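You operate a simulated robot arm through the tools that you are given. There is no shell and no other tool.

The job below is to be done with a simulated robot arm. You get a single attempt, and the scene is never put back.

JOB
Dose the little pink cup as the trial card says; put it back.
Fine: on the thick black ring, under the nozzle, one push of the little green lever a dose, none more; grey swing arm parked again. Set down upright: what you pick out. Where these are worked on the way, their far stop is far enough and under half their travel is too little: grey swing arm.

It is judged by the outcome, as a careful person would: the job done as asked, and still so three seconds after it is handed in. It fails if anything else is knocked over, pushed out of place, dropped, spilled or broken.

ROBOT AND FRAMES
A 6-joint arm with a two-finger parallel gripper, fixed in place. Base frame: the origin is on the floor under the middle of its stand, x ahead of it, y to its left, z up; the work surface is at about z = 0.8. Lengths are in m, angles in rad, forces in N, time in s.
It reaches about 1.347 m from its shoulder. Its first joint turns from -2.897 to 2.897 rad. Payload 3.91 kg.
Tool frame: the origin (TCP) lies between the finger pads and is the grasp point; the fingertips stand 0.03 m ahead of it; z points along the fingers, y is the line along which they close. The gripper opens to 0.11 m. The fingers are 0.02 m wide and 0.01 m thick; the gripper's body (0.048 by 0.112 m) begins 0.055 m behind the TCP.
Orientation is told as [roll, pitch, yaw] about the base's x, y, z axes, in that order, counted from this pose: with the fingers straight down and closing along the base's y, the tool's x points along the base's -x, its y along +y and its z along -z.

CONTROLS
- The arm moves only by the tool send_rows. Its argument "steps" is a list of rows, each a list of 3 entries, a list of its own where there are three numbers: the shift along the tool's x, y, z in m, then the turn, a rotation vector about the tool's x, y, z in rad, then the closure, from 0 (fully open) to 1 (shut). In form: [[[x, y, z], [wx, wy, wz], fingers], ...]. A call has 1 to 20 rows; each row is the pose to reach, as a shift and turn from the pose commanded when the call began, along the tool's axes at that moment. A row lasts 0.2 s, in which the tool goes at most 0.05 m and 0.15 rad; a call with a longer step from one row to the next is refused whole, and so is a gripper value outside its range. Where a pose cannot be reached the arm comes as near as it can. A force on the tool above 40 N (or 10 N above the force at the start of the call, whichever is more), or a blocked arm, ends the call early, and 0.2 s more pass. The fingers move at their own pace (about 0.108 m/s each) and stop on an object; they squeeze with about 41 N. The grip force told is the motor's: it shows also when the fingers shut on nothing. Time passes only in rows, and 0.2 s behind the last, so rows that repeat a pose let the fingers close. The reply holds the time, the measured pose of the TCP, the force on the tool along the base axes, the opening and the grip force, in the units named above and with some noise, with the torque about the TCP (base axes, N m) and any sound that the robot's microphone picked up.
- Cameras (640 x 400 px; columns grow to the right, rows downward): "scene" is fixed at [0.0544, 0.4967, 1.5833]; the picture's right is [-0.28, -0.96, 0.00], its down [-0.54, 0.16, -0.82] and it looks along [0.79, -0.23, -0.57] (base axes); focal length 323 px, centre (320, 200). "wrist" rides on the gripper at [0.072, 0.017, -0.103] in the tool frame; the picture's right is [-0.23, 0.97, 0.00], its down [-0.76, -0.18, -0.62] and it looks along [-0.61, -0.14, 0.78] (tool axes); focal length 222 px, centre (320, 200). There is no depth. A picture from a camera that has moved, and an enlarged one, comes with that camera's place and axes in the base frame and with its lens. The place of the scene camera against the robot may be out by one fixed shift of up to 0.012 m in any direction.
- capture(camera): a new picture of that camera. It takes no simulated time.
- zoom(camera, box): a new picture of the part [left, top, right, bottom] of that camera's present view, enlarged. It takes no simulated time.
- close_job(): hands the job in; it is judged then, once.

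Places have to be worked out from the pictures, the camera data and where the tool is seen. Open the gripper and draw the arm clear of the work before you hand the job in, unless the task says otherwise.

The tools are called after ">>>" as name(argument=value, ...) on one line, values as JSON. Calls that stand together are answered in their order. send_rows: Moves the arm, as the interface text tells. Its arguments: {"type":"object","properties":{"steps":{"type":"array"}},"required":["steps"]} The other tools are called the same way: capture (camera) takes a picture; zoom (camera, box) takes an enlarged picture of a part of a camera's view; close_job () hands the job in.

At the start:

```text
time: 0.0
tool_pos: [0.6244, 0.3012, 1.1508]
tool_rot: [0.0, 0.0, 0.0]
ft_force: [-0.4, -1.2, -0.6]
wrist_torque: [0.01, 0.02, -0.03]
gripper_width: 0.1101
finger_force: 0.1
```

scene: 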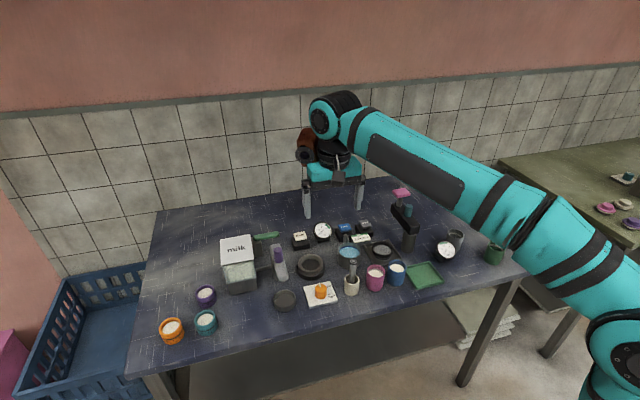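
wrist: 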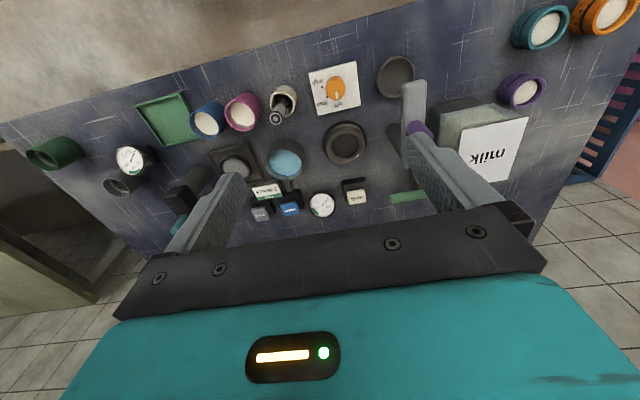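

I begin by looking closely at the table to find the cup, the trial card, the ring, the nozzle, lever and swing arm.

>>> zoom(camera="scene", box=[220, 180, 380, 320])

>>> zoom(camera="scene", box=[340, 170, 520, 310])

>>> zoom(camera="wrist", box=[160, 40, 420, 240])

>>> zoom(camera="scene", box=[130, 220, 290, 350])

```text
2.86 times, centred on (300, 250) of scene
camera zoom: at [0.0544, 0.4967, 1.5833], right [-0.28, -0.96, 0.0], down [-0.54, 0.16, -0.82], along [0.79, -0.23, -0.57], focal length 923 px, centre (377, 57)
```

zoom: 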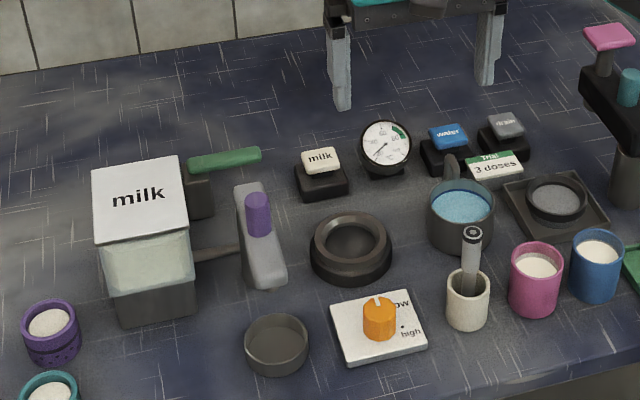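

```text
2.86 times, centred on (430, 240) of scene
camera zoom: at [0.0544, 0.4967, 1.5833], right [-0.28, -0.96, 0.0], down [-0.54, 0.16, -0.82], along [0.79, -0.23, -0.57], focal length 923 px, centre (6, 86)
```

zoom: 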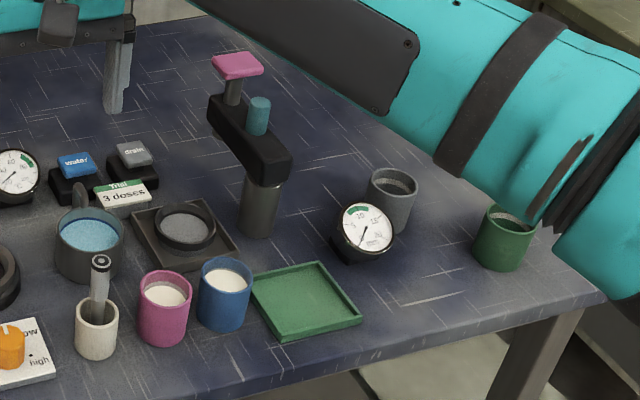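

```text
2.00 times, centred on (290, 140) of wrist
camera zoom: at [0.551, 0.3206, 1.2531], right [0.23, 0.97, 0.0], down [0.76, -0.18, 0.62], along [0.61, -0.14, -0.78], focal length 444 px, centre (380, 320)
```

zoom: 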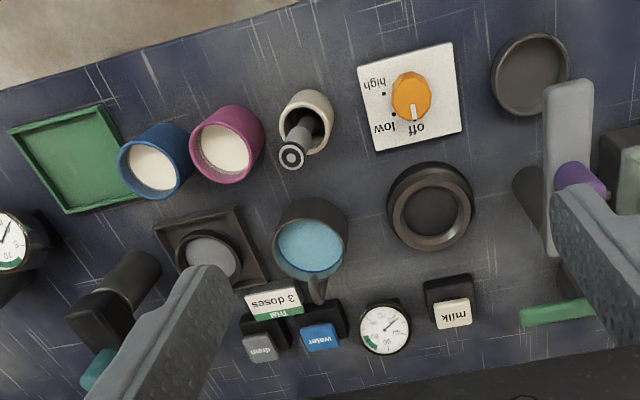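

```text
3.08 times, centred on (210, 285) of scene
camera zoom: at [0.0544, 0.4967, 1.5833], right [-0.28, -0.96, 0.0], down [-0.54, 0.16, -0.82], along [0.79, -0.23, -0.57], focal length 994 px, centre (658, -62)
```

zoom: 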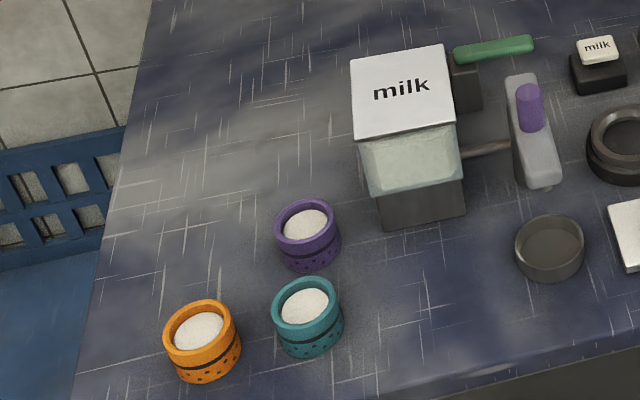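

The trial card reads "3 doses". I check the far table and the milk unit with its grey arm more closely.

>>> zoom(camera="scene", box=[560, 150, 640, 250])

>>> zoom(camera="scene", box=[215, 220, 335, 300])

>>> zoom(camera="scene", box=[320, 215, 410, 300])

>>> zoom(camera="wrist", box=[380, 60, 540, 220])

```text
4.00 times, centred on (600, 200) of scene
camera zoom: at [0.0544, 0.4967, 1.5833], right [-0.28, -0.96, 0.0], down [-0.54, 0.16, -0.82], along [0.79, -0.23, -0.57], focal length 1292 px, centre (-800, 200)
```

zoom: 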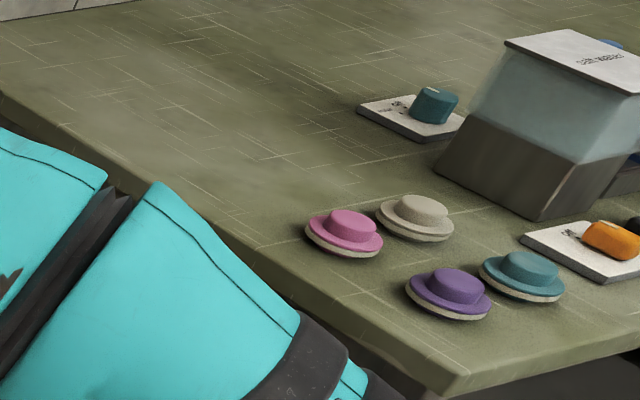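

```text
5.00 times, centred on (275, 260) of scene
camera zoom: at [0.0544, 0.4967, 1.5833], right [-0.28, -0.96, 0.0], down [-0.54, 0.16, -0.82], along [0.79, -0.23, -0.57], focal length 1615 px, centre (545, -100)
```

zoom: 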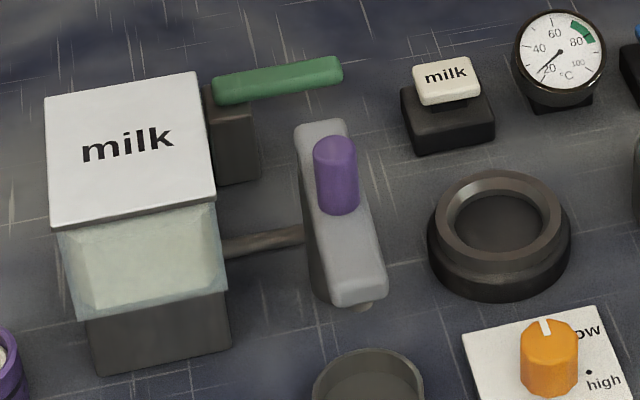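

```text
4.71 times, centred on (365, 258) of scene
camera zoom: at [0.0544, 0.4967, 1.5833], right [-0.28, -0.96, 0.0], down [-0.54, 0.16, -0.82], along [0.79, -0.23, -0.57], focal length 1520 px, centre (108, -71)
```

zoom: 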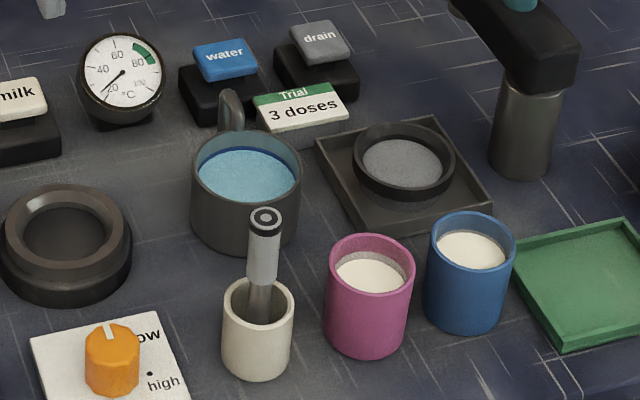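

```text
2.50 times, centred on (460, 140) of wrist
camera zoom: at [0.551, 0.3206, 1.2531], right [0.23, 0.97, 0.0], down [0.76, -0.18, 0.62], along [0.61, -0.14, -0.78], focal length 555 px, centre (-30, 350)
```

zoom: 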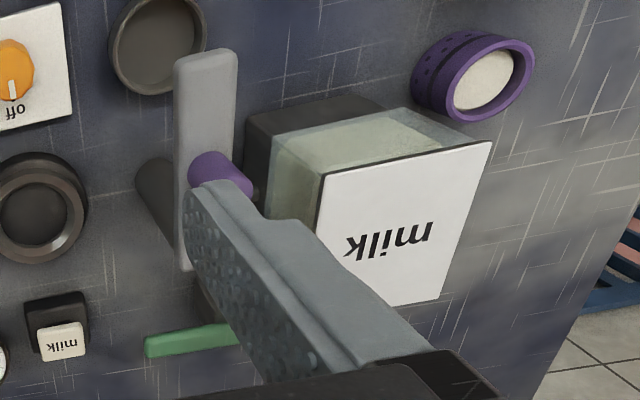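

Pink cup appears near (0.64, 0.16), ring near (0.75, 0.325), with the grey arm's pivot probably at its far end. I move the wrist camera over the cup area for better measurement, staying high.

>>> send_rows(steps=[[[0.024, -0.026, 0.01], [0, 0, 0], 0], [[0.048, -0.052, 0.02], [0, 0, 0], 0], [[0.072, -0.078, 0.03], [0, 0, 0], 0], [[0.098, -0.104, 0.04], [0, 0, 0], 0], [[0.1244, -0.1312, 0.05], [0, 0, 0], 0]])

>>> capture(camera="wrist")

>>> capture(camera="scene")

```text
time: 1.2
tool_pos: [0.5002, 0.1701, 1.1012]
tool_rot: [-0.001, -0.001, 0.002]
ft_force: [0.1, 0.6, -0.5]
wrist_torque: [-0.02, 0.04, 0.01]
gripper_width: 0.1102
finger_force: 0.0
```

```text
taken
camera wrist: at [0.4273, 0.1894, 1.2024], right [0.23, 0.97, 0.0], down [0.76, -0.18, 0.62], along [0.61, -0.14, -0.78], focal length 222 px, centre (320, 200)
```

wrist: 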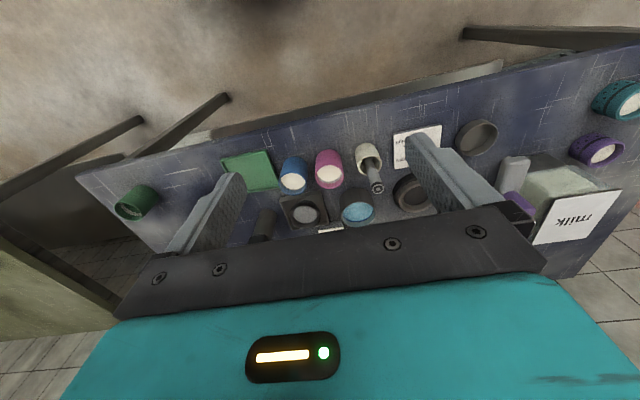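

```text
taken
```

scene: 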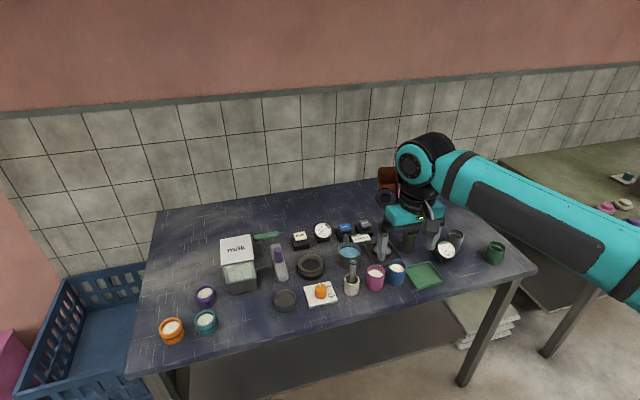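

>>> zoom(camera="wrist", box=[240, 120, 440, 245])

>>> zoom(camera="scene", box=[330, 220, 470, 310])

```text
3.20 times, centred on (340, 182) of wrist
camera zoom: at [0.4273, 0.1894, 1.2024], right [0.23, 0.97, 0.0], down [0.76, -0.18, 0.62], along [0.61, -0.14, -0.78], focal length 711 px, centre (256, 256)
```

zoom: 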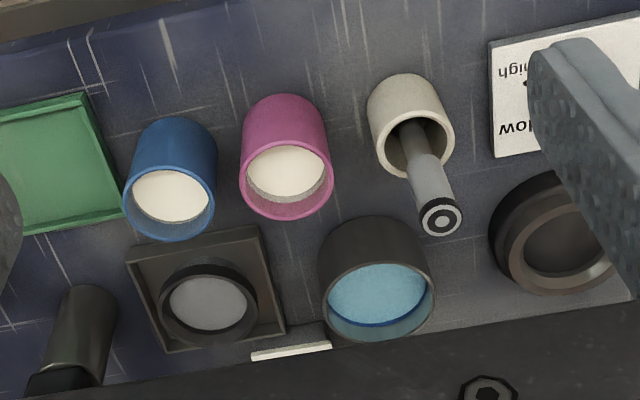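

```text
4.44 times, centred on (400, 265) of scene
camera zoom: at [0.0544, 0.4967, 1.5833], right [-0.28, -0.96, 0.0], down [-0.54, 0.16, -0.82], along [0.79, -0.23, -0.57], focal length 1436 px, centre (-36, -89)
```

zoom: 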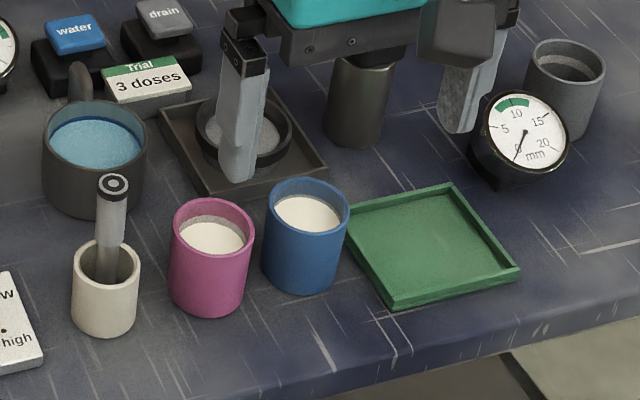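

The pink cup stands at about (0.641, 0.157), with the blue cup and the pestle pot close on either side, so I plan to grip it along base x (yaw +90°). I turn the tool at height over (0.70, 0.10), which also makes the camera look at the milk unit.

>>> send_rows(steps=[[[-0.0182, -0.0064, 0], [0, 0, -0.1428], 0], [[-0.0364, -0.0127, 0], [0, 0, -0.2856], 0], [[-0.0545, -0.0191, 0], [0, 0, -0.4284], 0], [[-0.0727, -0.0255, 0], [0, 0, -0.5712], 0], [[-0.0909, -0.0318, 0], [0, 0, -0.714], 0], [[-0.109, -0.0382, 0], [0, 0, -0.8568], 0], [[-0.1272, -0.0446, 0], [0, 0, -0.9996], 0], [[-0.1454, -0.051, 0], [0, 0, -1.1424], 0], [[-0.1636, -0.0573, 0], [0, 0, -1.2852], 0], [[-0.1818, -0.0637, 0], [0, 0, -1.428], 0], [[-0.2, -0.07, 0], [0, 0, -1.5708], 0]])

>>> capture(camera="wrist")

>>> capture(camera="scene")

```text
time: 3.6
tool_pos: [0.6992, 0.0998, 1.1023]
tool_rot: [0.0, -0.001, 1.574]
ft_force: [-0.6, 0.8, 0.3]
wrist_torque: [0.02, -0.01, 0.04]
gripper_width: 0.11
finger_force: 0.0
```

```text
taken
camera wrist: at [0.6818, 0.0288, 1.2031], right [-0.97, 0.22, 0.0], down [0.18, 0.76, 0.62], along [0.14, 0.61, -0.78], focal length 222 px, centre (320, 200)
```

wrist: 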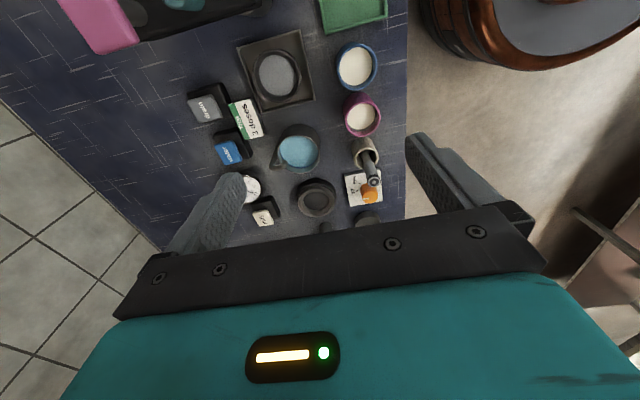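

```text
taken
```

scene: 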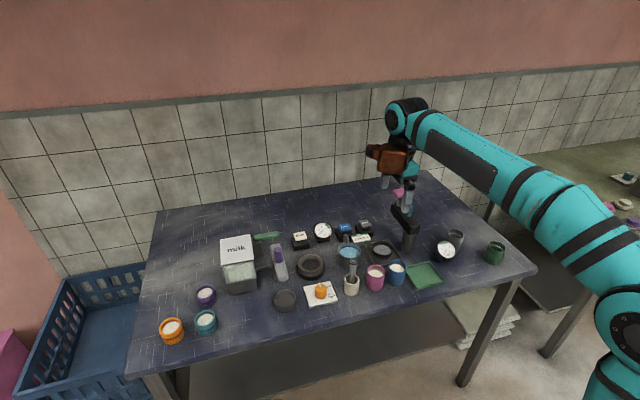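

I move further along +y to look at the grey arm and the milk unit from the side.

>>> send_rows(steps=[[[-0.04, 0.007, 0], [0, 0, 0], 0], [[-0.08, 0.014, 0], [0, 0, 0], 0], [[-0.12, 0.02, 0], [0, 0, 0], 0], [[-0.15, 0.02, 0], [0, 0, 0], 0], [[-0.15, 0.02, 0], [0, 0, 0], 0]])

>>> capture(camera="wrist")

>>> zoom(camera="wrist", box=[220, 60, 420, 210])

```text
time: 4.8
tool_pos: [0.6794, 0.2499, 1.1007]
tool_rot: [0.0, 0.001, 1.57]
ft_force: [0.0, 0.6, 0.1]
wrist_torque: [0.02, 0.0, -0.03]
gripper_width: 0.1099
finger_force: 0.1
```

```text
taken
camera wrist: at [0.6617, 0.1799, 1.2022], right [-0.97, 0.23, 0.0], down [0.18, 0.76, 0.62], along [0.14, 0.61, -0.78], focal length 222 px, centre (320, 200)
```

wrist: 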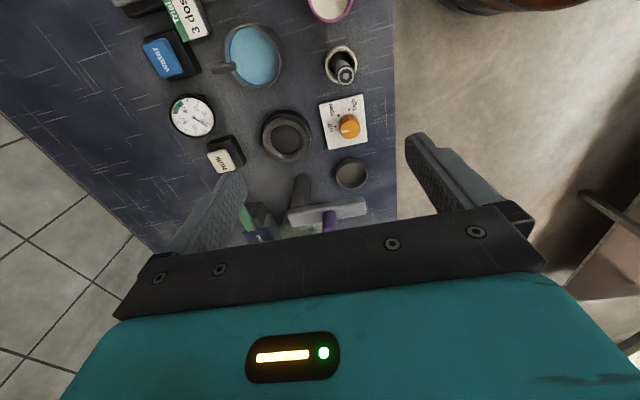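

```text
2.67 times, centred on (320, 135) of wrist
camera zoom: at [0.6617, 0.1799, 1.2022], right [-0.97, 0.23, 0.0], down [0.18, 0.76, 0.62], along [0.14, 0.61, -0.78], focal length 592 px, centre (320, 373)
```

zoom: 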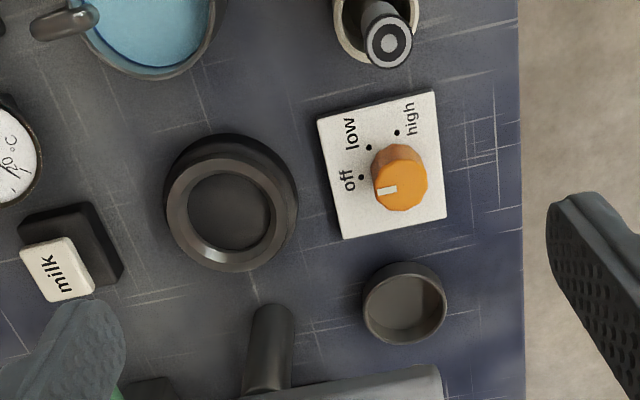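

The post base is near (0.761, 0.432) and the ring centre near (0.757, 0.322), so the arm pivots at its far end and its nozzle reaches the ring after about a quarter turn. I move further to see the arm and lever fully.

>>> send_rows(steps=[[[-0.045, 0, -0.01], [0, 0, 0], 0], [[-0.09, 0, -0.02], [0, 0, 0], 0], [[-0.12, 0, -0.03], [0, 0, 0], 0], [[-0.12, 0, -0.03], [0, 0, 0], 0]])

>>> capture(camera="wrist")

>>> zoom(camera="wrist", box=[220, 60, 420, 210])

```text
time: 5.8
tool_pos: [0.6803, 0.37, 1.1317]
tool_rot: [0.0, -0.001, 1.57]
ft_force: [0.7, 0.1, 0.2]
wrist_torque: [0.01, -0.02, 0.01]
gripper_width: 0.1099
finger_force: 0.0
```

```text
taken
camera wrist: at [0.6615, 0.2992, 1.2347], right [-0.97, 0.23, 0.0], down [0.18, 0.76, 0.62], along [0.14, 0.61, -0.78], focal length 222 px, centre (320, 200)
```

wrist: 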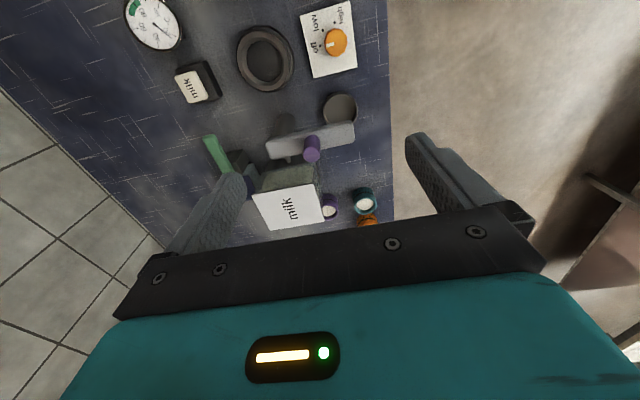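

```text
2.67 times, centred on (320, 135) of wrist
camera zoom: at [0.6615, 0.2992, 1.2347], right [-0.97, 0.23, 0.0], down [0.18, 0.76, 0.62], along [0.14, 0.61, -0.78], focal length 592 px, centre (320, 373)
```

zoom: 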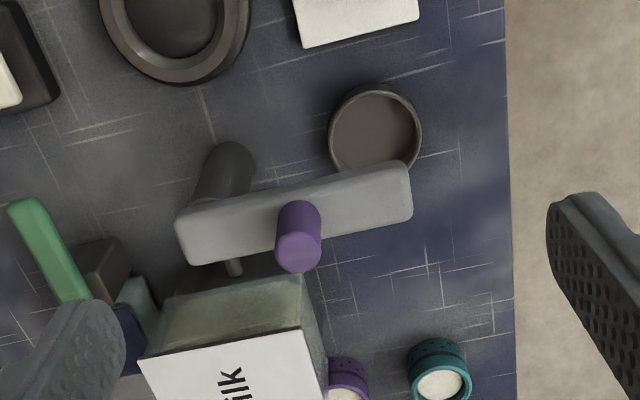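

>>> zoom(camera="wrist", box=[260, 95, 380, 175])

>>> zoom(camera="wrist", box=[190, 110, 310, 190])

>>> zoom(camera="scene", box=[240, 220, 320, 290])

```text
5.00 times, centred on (320, 135) of wrist
camera zoom: at [0.6615, 0.2992, 1.2347], right [-0.97, 0.23, 0.0], down [0.18, 0.76, 0.62], along [0.14, 0.61, -0.78], focal length 1111 px, centre (320, 525)
```

zoom: 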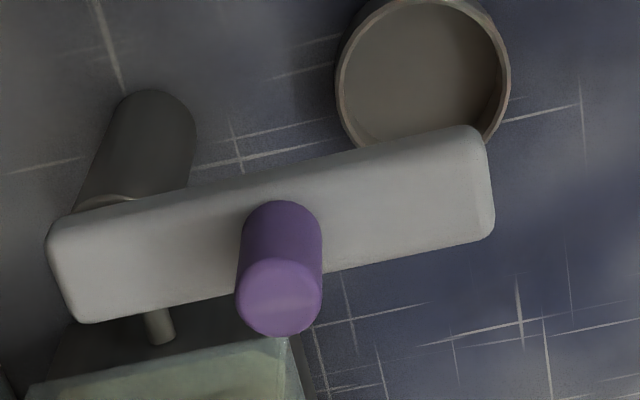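

```text
5.00 times, centred on (250, 150) of wrist
camera zoom: at [0.6615, 0.2992, 1.2347], right [-0.97, 0.23, 0.0], down [0.18, 0.76, 0.62], along [0.14, 0.61, -0.78], focal length 1111 px, centre (670, 450)
```

zoom: 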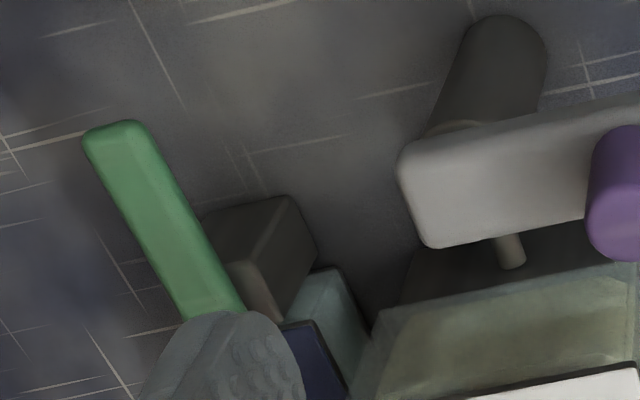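

```text
5.71 times, centred on (280, 255) of scene
camera zoom: at [0.0544, 0.4967, 1.5833], right [-0.28, -0.96, 0.0], down [-0.54, 0.16, -0.82], along [0.79, -0.23, -0.57], focal length 1846 px, centre (549, -114)
```

zoom: 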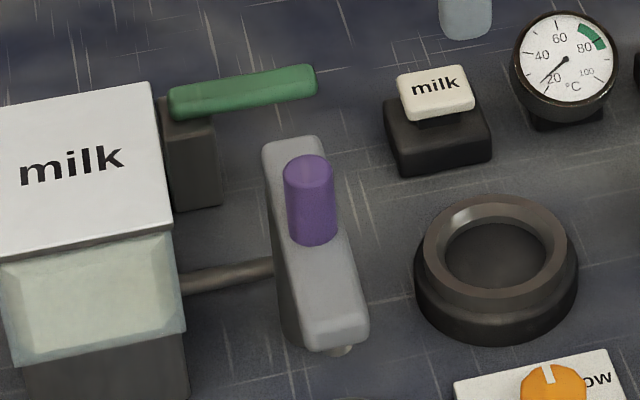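

The arm is about 0.13 m long with its top at z≈0.924, the peg stands near (0.704, 0.432) up to z≈0.963, and the green lever's tip is near (0.89, 0.41, 0.86). I now go above the pink cup to fix its place before grasping.

>>> send_rows(steps=[[[0.04, 0.008, 0.01], [0, 0, 0], 0], [[0.08, 0.016, 0.025], [0, 0, 0], 0], [[0.12, 0.024, 0.045], [0, 0, 0], 0], [[0.16, 0.032, 0.07], [0, 0, 0], 0], [[0.195, 0.037, 0.1], [0, 0, 0], 0], [[0.213, 0.0393, 0.1317], [0, 0, 0], 0], [[0.213, 0.0393, 0.1317], [0, 0, 0], 0]])

>>> capture(camera="wrist")

>>> zoom(camera="wrist", box=[240, 40, 400, 140])

>>> zoom(camera="wrist", box=[200, 100, 360, 200])

```text
time: 7.4
tool_pos: [0.6395, 0.1597, 1.0006]
tool_rot: [0.001, -0.001, 1.574]
ft_force: [0.3, 0.5, 0.8]
wrist_torque: [0.0, 0.01, -0.04]
gripper_width: 0.1102
finger_force: 0.2
```

```text
taken
camera wrist: at [0.6224, 0.0877, 1.1026], right [-0.97, 0.23, 0.0], down [0.18, 0.76, 0.62], along [0.14, 0.61, -0.78], focal length 222 px, centre (320, 200)
```

wrist: 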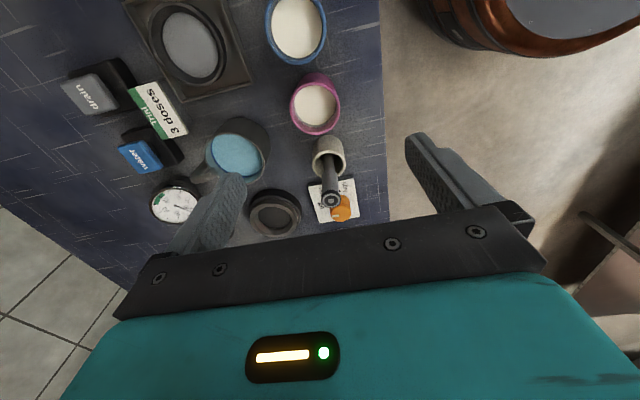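

```text
4.00 times, centred on (320, 90) of wrist
camera zoom: at [0.6224, 0.0877, 1.1026], right [-0.97, 0.23, 0.0], down [0.18, 0.76, 0.62], along [0.14, 0.61, -0.78], focal length 888 px, centre (320, 640)
```

zoom: 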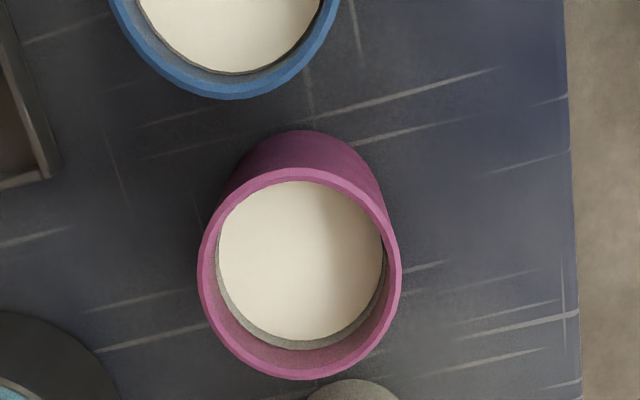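

```text
4.00 times, centred on (280, 150) of wrist
camera zoom: at [0.6224, 0.0877, 1.1026], right [-0.97, 0.23, 0.0], down [0.18, 0.76, 0.62], along [0.14, 0.61, -0.78], focal length 888 px, centre (480, 400)
```

zoom: 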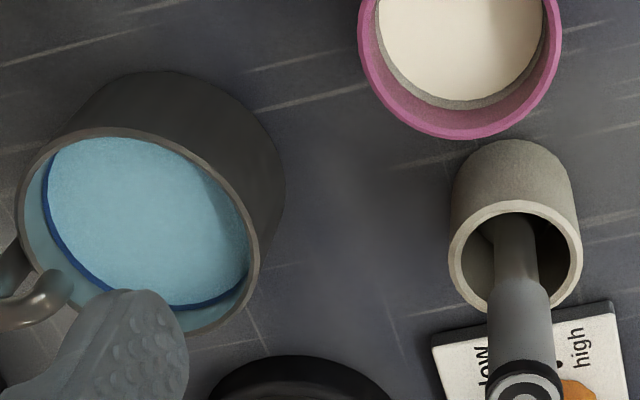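

The rim is seen slightly toward −y and +x of the tool axis, so I estimate the cup at about (0.643, 0.154). I narrow the fingers a little and go down to just above the rim to check alignment.

>>> send_rows(steps=[[[0.001, -0.001, 0.02], [0, 0, 0], 0.2], [[0.002, -0.0015, 0.045], [0, 0, 0], 0.2], [[0.002, -0.0015, 0.069], [0, 0, 0], 0.2], [[0.002, -0.0015, 0.069], [0, 0, 0], 0.2]])

>>> capture(camera="wrist")

>>> zoom(camera="wrist", box=[200, 60, 440, 210])

>>> zoom(camera="scene", box=[320, 210, 440, 300])

```text
time: 8.4
tool_pos: [0.6403, 0.1543, 0.9291]
tool_rot: [0.001, -0.001, 1.572]
ft_force: [0.7, 0.8, 0.2]
wrist_torque: [-0.01, 0.0, -0.04]
gripper_width: 0.088
finger_force: 0.1
```

```text
taken
camera wrist: at [0.623, 0.0843, 1.0318], right [-0.97, 0.23, 0.0], down [0.18, 0.76, 0.62], along [0.14, 0.61, -0.78], focal length 222 px, centre (320, 200)
```

wrist: 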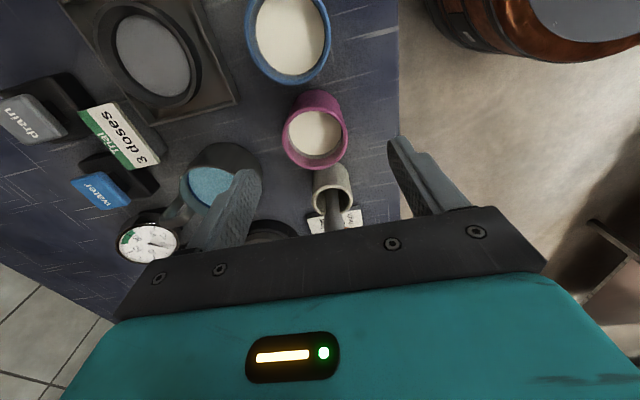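

```text
2.67 times, centred on (320, 135) of wrist
camera zoom: at [0.623, 0.0843, 1.0318], right [-0.97, 0.23, 0.0], down [0.18, 0.76, 0.62], along [0.14, 0.61, -0.78], focal length 592 px, centre (320, 373)
```

zoom: 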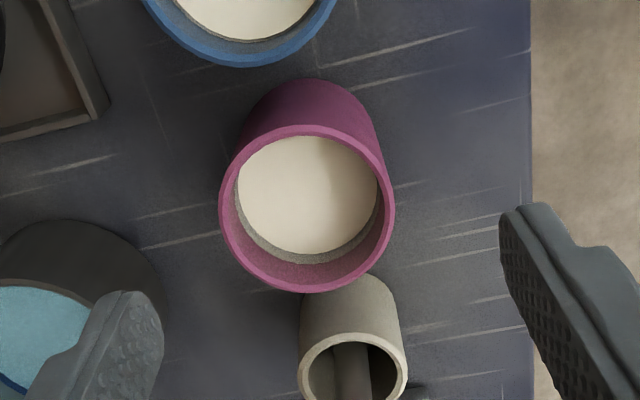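

```text
4.44 times, centred on (380, 255) of scene
camera zoom: at [0.0544, 0.4967, 1.5833], right [-0.28, -0.96, 0.0], down [-0.54, 0.16, -0.82], along [0.79, -0.23, -0.57], focal length 1436 px, centre (53, -44)
```

zoom: 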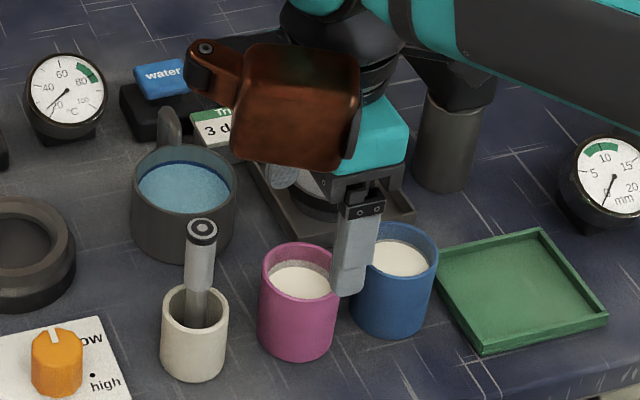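

Both fingers clear the neighbours, and the cup centre works out to about (0.643, 0.1525), diameter ~0.052, rim ~0.865. I shift ~2 mm, descend so that the fingertips sit at z≈0.834 (high on the wall, to clear the ring later), and close.

>>> send_rows(steps=[[[0.0022, -0.001, 0.015], [0, 0, 0], 0.2], [[0.0022, -0.001, 0.035], [0, 0, 0], 0.2], [[0.0022, -0.001, 0.052], [0, 0, 0], 0.2], [[0.0022, -0.001, 0.066], [0, 0, 0], 0.2], [[0.0022, -0.001, 0.066], [0, 0, 0], 0.2]])

>>> zoom(camera="scene", box=[320, 210, 440, 300])

>>> capture(camera="wrist")

```text
time: 9.6
tool_pos: [0.6431, 0.1551, 0.8636]
tool_rot: [0.0, -0.001, 1.571]
ft_force: [-0.5, -0.8, -0.9]
wrist_torque: [-0.05, 0.02, 0.01]
gripper_width: 0.088
finger_force: 0.1
```

```text
4.44 times, centred on (380, 255) of scene
camera zoom: at [0.0544, 0.4967, 1.5833], right [-0.28, -0.96, 0.0], down [-0.54, 0.16, -0.82], along [0.79, -0.23, -0.57], focal length 1436 px, centre (53, -44)
```

zoom: 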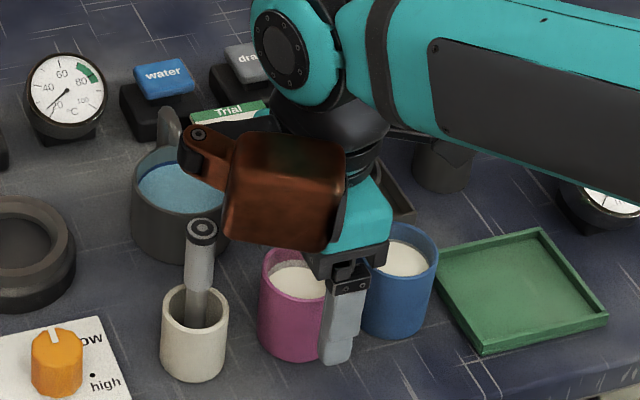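

```text
taken
camera wrist: at [0.6244, 0.084, 0.9661], right [-0.97, 0.23, 0.0], down [0.18, 0.76, 0.62], along [0.14, 0.61, -0.78], focal length 222 px, centre (320, 200)
```

wrist: 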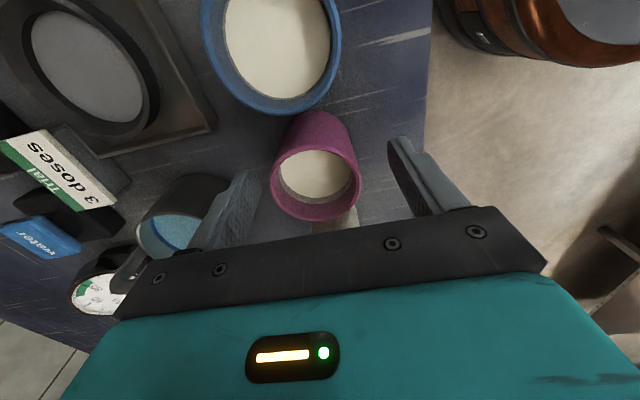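

The picture shows the cup about 3–4 mm toward −y and 2 mm toward +x of the tool axis, so I shift by that and then close on it.

>>> send_rows(steps=[[[0.0032, -0.0015, 0], [0, 0, 0], 0.2], [[0.0032, -0.0015, 0], [0, 0, 0], 0.2], [[0.0032, -0.0015, 0], [0, 0, 0], 0.4], [[0.0032, -0.0015, 0], [0, 0, 0], 0.6], [[0.0032, -0.0015, 0], [0, 0, 0], 0.8], [[0.0032, -0.0015, 0], [0, 0, 0], 0.8]])

>>> capture(camera="wrist")

>>> zoom(camera="scene", box=[320, 210, 440, 300])

```text
time: 11.0
tool_pos: [0.645, 0.1513, 0.8639]
tool_rot: [0.0, 0.0, 1.569]
ft_force: [1.6, 0.1, 1.7]
wrist_torque: [0.03, 0.04, 0.02]
gripper_width: 0.0534
finger_force: 41.0
```

```text
taken
camera wrist: at [0.6263, 0.0808, 0.9661], right [-0.97, 0.23, 0.0], down [0.18, 0.76, 0.62], along [0.14, 0.61, -0.78], focal length 222 px, centre (320, 200)
```

wrist: 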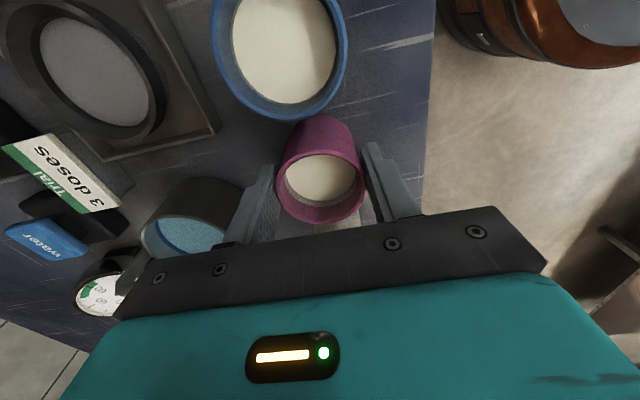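

```text
4.44 times, centred on (380, 255) of scene
camera zoom: at [0.0544, 0.4967, 1.5833], right [-0.28, -0.96, 0.0], down [-0.54, 0.16, -0.82], along [0.79, -0.23, -0.57], focal length 1436 px, centre (53, -44)
```

zoom: 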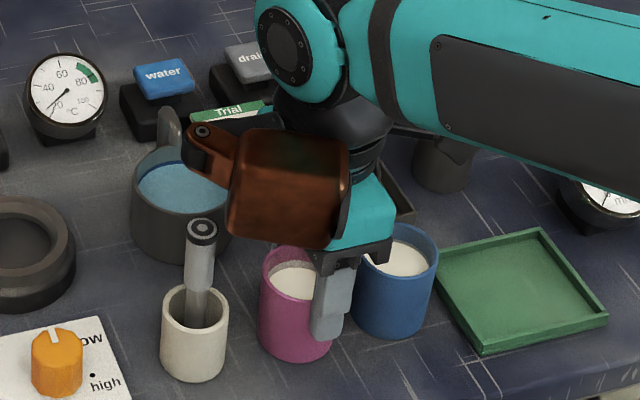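

The cup is held (0.0534 m wide, 41 N) at home place ≈ (0.645, 0.150). I lift it straight up slowly by 0.15 m.

>>> send_rows(steps=[[[0, 0, -0.01], [0, 0, 0], 0.8], [[0, 0, -0.03], [0, 0, 0], 0.8], [[0, 0, -0.055], [0, 0, 0], 0.8], [[0, 0, -0.08], [0, 0, 0], 0.8], [[0, 0, -0.105], [0, 0, 0], 0.8], [[0, 0, -0.13], [0, 0, 0], 0.8], [[0, 0, -0.145], [0, 0, 0], 0.8], [[0, 0, -0.15], [0, 0, 0], 0.8]])

>>> capture(camera="wrist")

>>> capture(camera="scene")

```text
time: 12.8
tool_pos: [0.6445, 0.1532, 1.0131]
tool_rot: [0.001, 0.0, 1.57]
ft_force: [-0.4, -0.2, -0.6]
wrist_torque: [0.02, 0.02, -0.03]
gripper_width: 0.053
finger_force: 40.9
```

```text
taken
camera wrist: at [0.6264, 0.0802, 1.1159], right [-0.97, 0.23, 0.0], down [0.18, 0.76, 0.62], along [0.14, 0.61, -0.78], focal length 222 px, centre (320, 200)
```

wrist: 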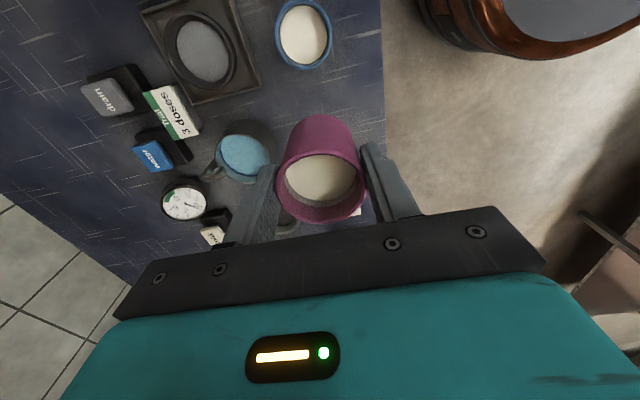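

```text
taken
```

scene: 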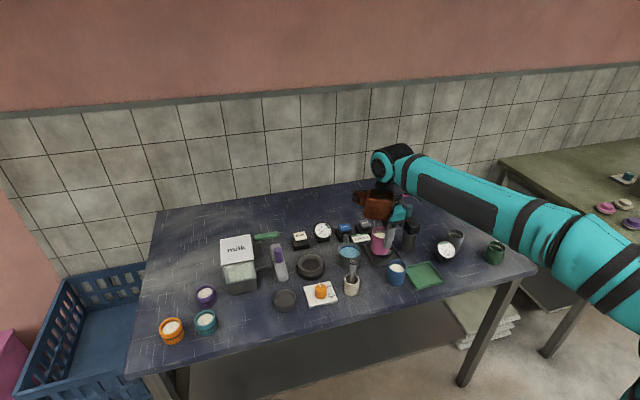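

Cup held upright. I carry it level toward the ring at about (0.757, 0.322).

>>> send_rows(steps=[[[-0.01, -0.0065, 0], [0, 0, 0], 0.8], [[-0.03, -0.0195, 0], [0, 0, 0], 0.8], [[-0.053, -0.0345, 0], [0, 0, 0], 0.8], [[-0.076, -0.0495, 0], [0, 0, 0], 0.8], [[-0.1, -0.065, 0], [0, 0, 0], 0.8], [[-0.124, -0.0808, 0], [0, 0, 0], 0.8], [[-0.145, -0.0945, 0], [0, 0, 0], 0.8], [[-0.162, -0.1055, 0], [0, 0, 0], 0.8], [[-0.1724, -0.1123, 0], [0, 0, 0], 0.8], [[-0.1724, -0.1123, 0], [0, 0, 0], 0.8]])

>>> capture(camera="wrist")

>>> capture(camera="scene")

>>> zoom(camera="scene", box=[250, 170, 370, 290])

```text
time: 15.0
tool_pos: [0.7574, 0.3228, 1.0133]
tool_rot: [0.0, 0.0, 1.57]
ft_force: [-0.1, 0.5, -1.2]
wrist_torque: [0.04, 0.03, -0.01]
gripper_width: 0.0536
finger_force: 41.6
```

```text
taken
camera wrist: at [0.74, 0.252, 1.1147], right [-0.97, 0.23, 0.0], down [0.18, 0.76, 0.62], along [0.14, 0.61, -0.78], focal length 222 px, centre (320, 200)
```

wrist: 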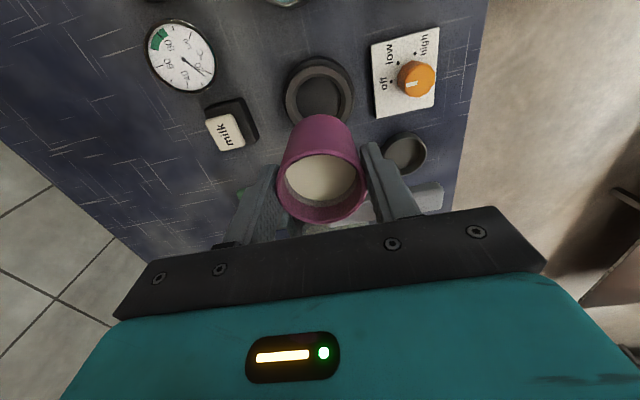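

```text
taken
```

scene: 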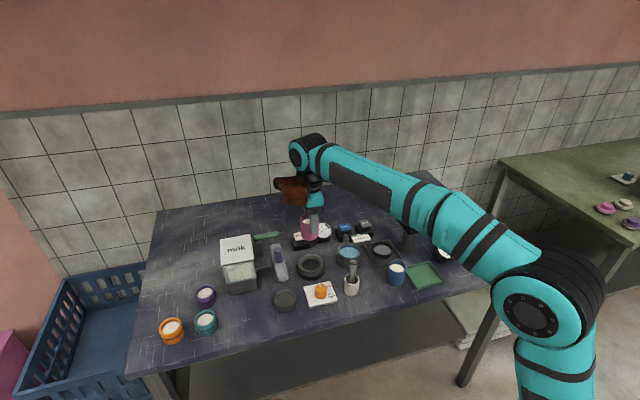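

```text
3.33 times, centred on (310, 230) of scene
camera zoom: at [0.0544, 0.4967, 1.5833], right [-0.28, -0.96, 0.0], down [-0.54, 0.16, -0.82], along [0.79, -0.23, -0.57], focal length 1077 px, centre (353, 100)
```

zoom: 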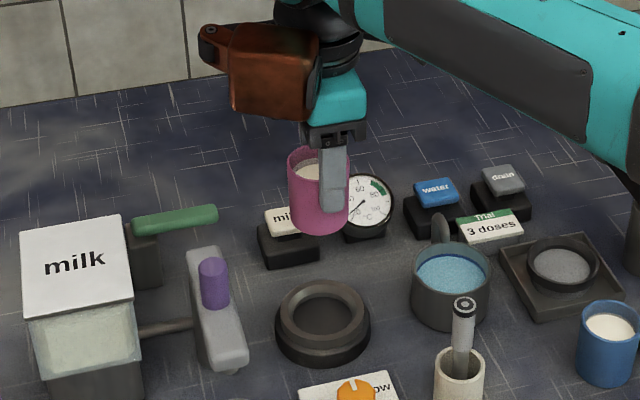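

>>> zoom(camera="wrist", box=[260, 40, 380, 140])

```text
4.00 times, centred on (320, 90) of wrist
camera zoom: at [0.74, 0.252, 1.1147], right [-0.97, 0.23, 0.0], down [0.18, 0.76, 0.62], along [0.14, 0.61, -0.78], focal length 888 px, centre (320, 640)
```

zoom: 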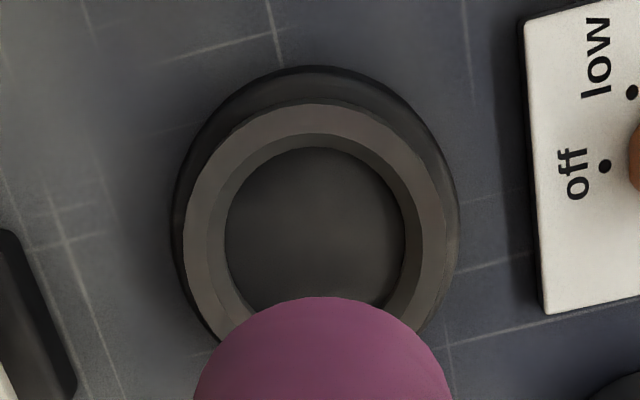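

The ring's centre is about 2 mm further +x. I shift 2 mm and lower to leave the cup's base ~4 cm above the ring, then check from both cameras.

>>> send_rows(steps=[[[0, -0.002, 0.015], [0, 0, 0], 0.8], [[0, -0.002, 0.035], [0, 0, 0], 0.8], [[0, -0.002, 0.055], [0, 0, 0], 0.8], [[0, -0.002, 0.074], [0, 0, 0], 0.8], [[0, -0.002, 0.074], [0, 0, 0], 0.8]])

>>> zoom(camera="wrist", box=[240, 40, 400, 190])

>>> zoom(camera="scene", box=[260, 210, 360, 290])

```text
time: 16.2
tool_pos: [0.7587, 0.3237, 0.9397]
tool_rot: [0.001, 0.0, 1.571]
ft_force: [0.2, 0.7, -1.9]
wrist_torque: [-0.01, -0.02, -0.01]
gripper_width: 0.0529
finger_force: 41.5
```

```text
2.67 times, centred on (320, 115) of wrist
camera zoom: at [0.7409, 0.254, 1.0417], right [-0.97, 0.23, 0.0], down [0.18, 0.76, 0.62], along [0.14, 0.61, -0.78], focal length 592 px, centre (320, 427)
```

zoom: 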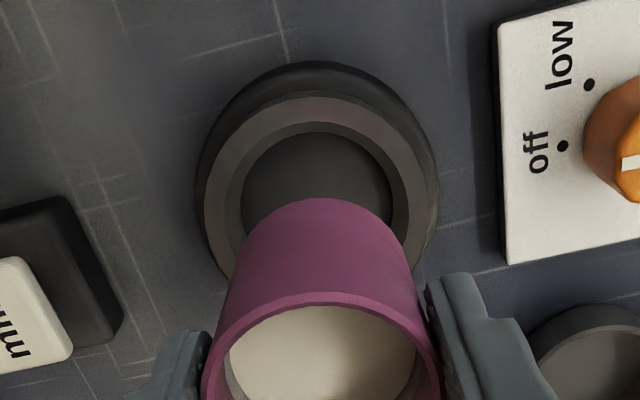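

```text
5.00 times, centred on (310, 250) of scene
camera zoom: at [0.0544, 0.4967, 1.5833], right [-0.28, -0.96, 0.0], down [-0.54, 0.16, -0.82], along [0.79, -0.23, -0.57], focal length 1615 px, centre (370, -50)
```

zoom: 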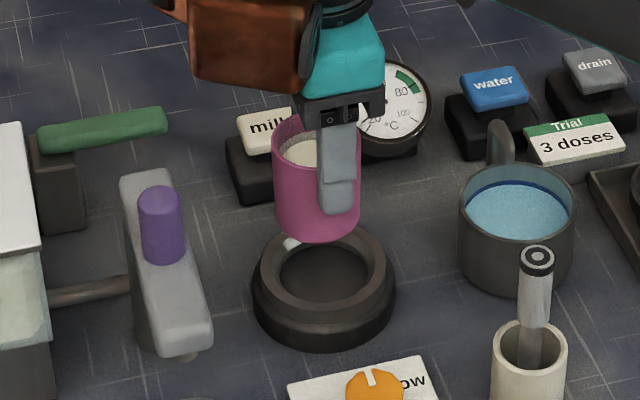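

>>> zoom(camera="scene", box=[290, 230, 350, 285])

>>> zoom(camera="wrist", box=[280, 55, 380, 125])

```text
7.27 times, centred on (320, 258) of scene
camera zoom: at [0.0544, 0.4967, 1.5833], right [-0.28, -0.96, 0.0], down [-0.54, 0.16, -0.82], along [0.79, -0.23, -0.57], focal length 2349 px, centre (320, -218)
```

zoom: 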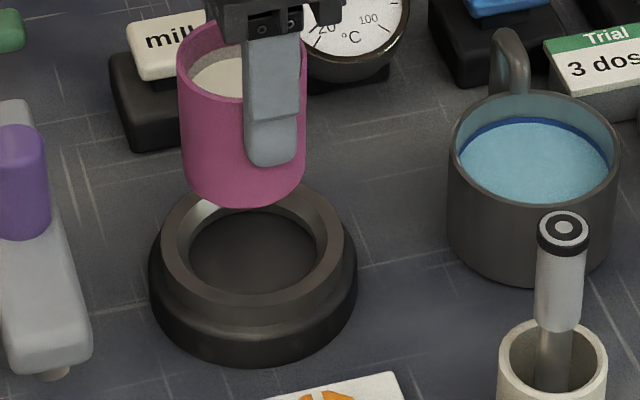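

```text
5.71 times, centred on (330, 90) of wrist
camera zoom: at [0.7409, 0.254, 1.0417], right [-0.97, 0.23, 0.0], down [0.18, 0.76, 0.62], along [0.14, 0.61, -0.78], focal length 1269 px, centre (263, 829)
```

zoom: 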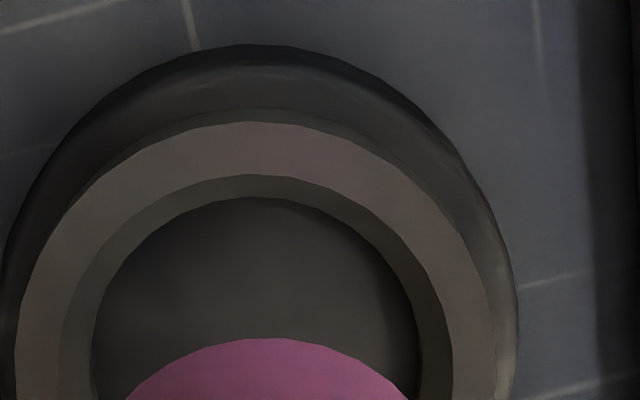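

Both cameras show the cup's base sitting about 3 mm too far +y and ~1 mm too far −x relative to the ring. I correct that and lower to about 7 mm above the ring's top.

>>> send_rows(steps=[[[0.003, -0.0012, 0], [0, 0, 0], 0.8], [[0.003, -0.0012, 0.012], [0, 0, 0], 0.8], [[0.003, -0.0012, 0.025], [0, 0, 0], 0.8], [[0.003, -0.0012, 0.038], [0, 0, 0], 0.8], [[0.003, -0.0012, 0.038], [0, 0, 0], 0.8]])

>>> zoom(camera="scene", box=[280, 220, 350, 285])

>>> zoom(camera="wrist", box=[260, 70, 380, 170])

```text
time: 17.4
tool_pos: [0.7599, 0.3196, 0.9016]
tool_rot: [-0.001, -0.001, 1.572]
ft_force: [-0.1, -0.3, -0.2]
wrist_torque: [-0.03, -0.03, -0.01]
gripper_width: 0.053
finger_force: 41.7
```

```text
6.15 times, centred on (315, 252) of scene
camera zoom: at [0.0544, 0.4967, 1.5833], right [-0.28, -0.96, 0.0], down [-0.54, 0.16, -0.82], along [0.79, -0.23, -0.57], focal length 1988 px, centre (351, -123)
```

zoom: 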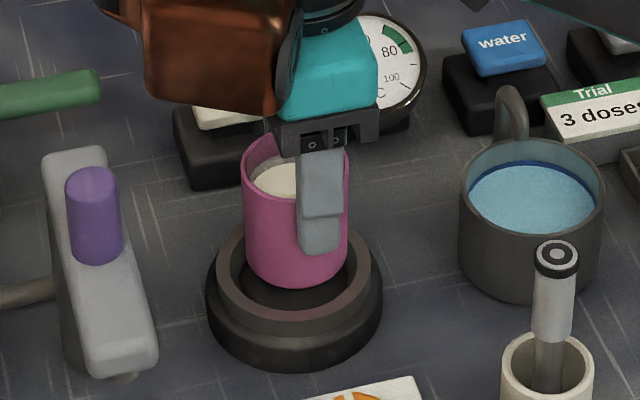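

```text
4.00 times, centred on (320, 120) of wrist
camera zoom: at [0.7425, 0.249, 1.0037], right [-0.97, 0.23, 0.0], down [0.18, 0.76, 0.62], along [0.14, 0.61, -0.78], focal length 888 px, centre (320, 520)
```

zoom: 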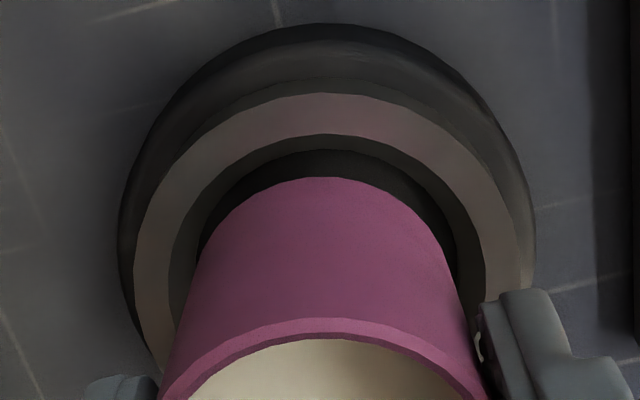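

Cup and ring are now concentric in both views to within a millimetre or two. I lower it in small steps, watching the force.

>>> send_rows(steps=[[[0, 0, 0.008], [0, 0, 0], 0.8], [[0, 0, 0.016], [0, 0, 0], 0.8], [[0, 0, 0.022], [0, 0, 0], 0.8], [[0, 0, 0.022], [0, 0, 0], 0.8]])

>>> zoom(camera="scene", box=[280, 220, 350, 285])

```text
time: 18.4
tool_pos: [0.761, 0.3203, 0.8836]
tool_rot: [-0.003, -0.003, 1.572]
ft_force: [6.2, 3.6, 32.6]
wrist_torque: [0.17, -0.02, -0.02]
gripper_width: 0.053
finger_force: 40.9
```

```text
6.15 times, centred on (315, 252) of scene
camera zoom: at [0.0544, 0.4967, 1.5833], right [-0.28, -0.96, 0.0], down [-0.54, 0.16, -0.82], along [0.79, -0.23, -0.57], focal length 1988 px, centre (351, -123)
```

zoom: 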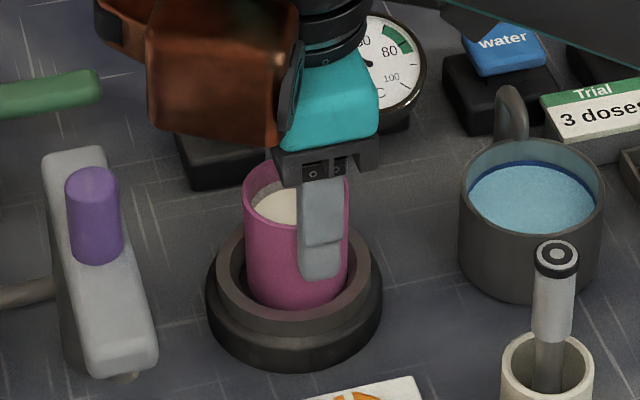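

Contact came at TCP z≈0.8836 with 32 N, so the cup's base is at about z 0.82. I back off ~3 mm to relieve the load and look whether it is seated on the floor of the ring.

>>> send_rows(steps=[[[0, 0, -0.003], [0, 0, 0], 0.8], [[0, 0, -0.003], [0, 0, 0], 0.8]])

>>> zoom(camera="wrist", box=[260, 90, 380, 190])

>>> zoom(camera="scene", box=[290, 240, 330, 285])

```text
time: 19.0
tool_pos: [0.761, 0.3206, 0.8831]
tool_rot: [-0.001, -0.002, 1.57]
ft_force: [0.7, -0.8, 16.9]
wrist_torque: [0.16, -0.28, -0.02]
gripper_width: 0.0532
finger_force: 40.8
```

```text
4.00 times, centred on (320, 140) of wrist
camera zoom: at [0.7428, 0.249, 0.9857], right [-0.97, 0.23, 0.0], down [0.18, 0.76, 0.62], along [0.14, 0.61, -0.78], focal length 888 px, centre (320, 440)
```

zoom: 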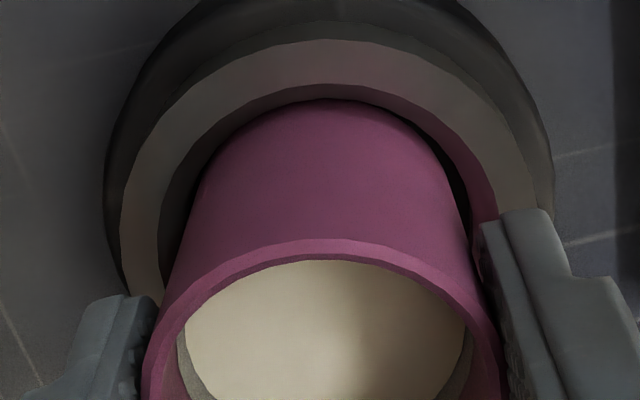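

```text
8.89 times, centred on (310, 262) of scene
camera zoom: at [0.0544, 0.4967, 1.5833], right [-0.28, -0.96, 0.0], down [-0.54, 0.16, -0.82], along [0.79, -0.23, -0.57], focal length 2871 px, centre (409, -356)
```

zoom: 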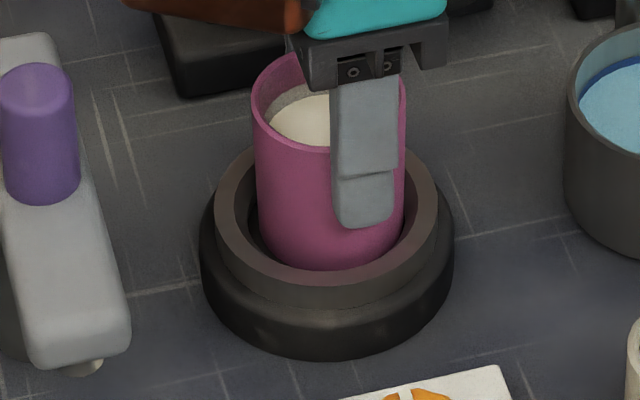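

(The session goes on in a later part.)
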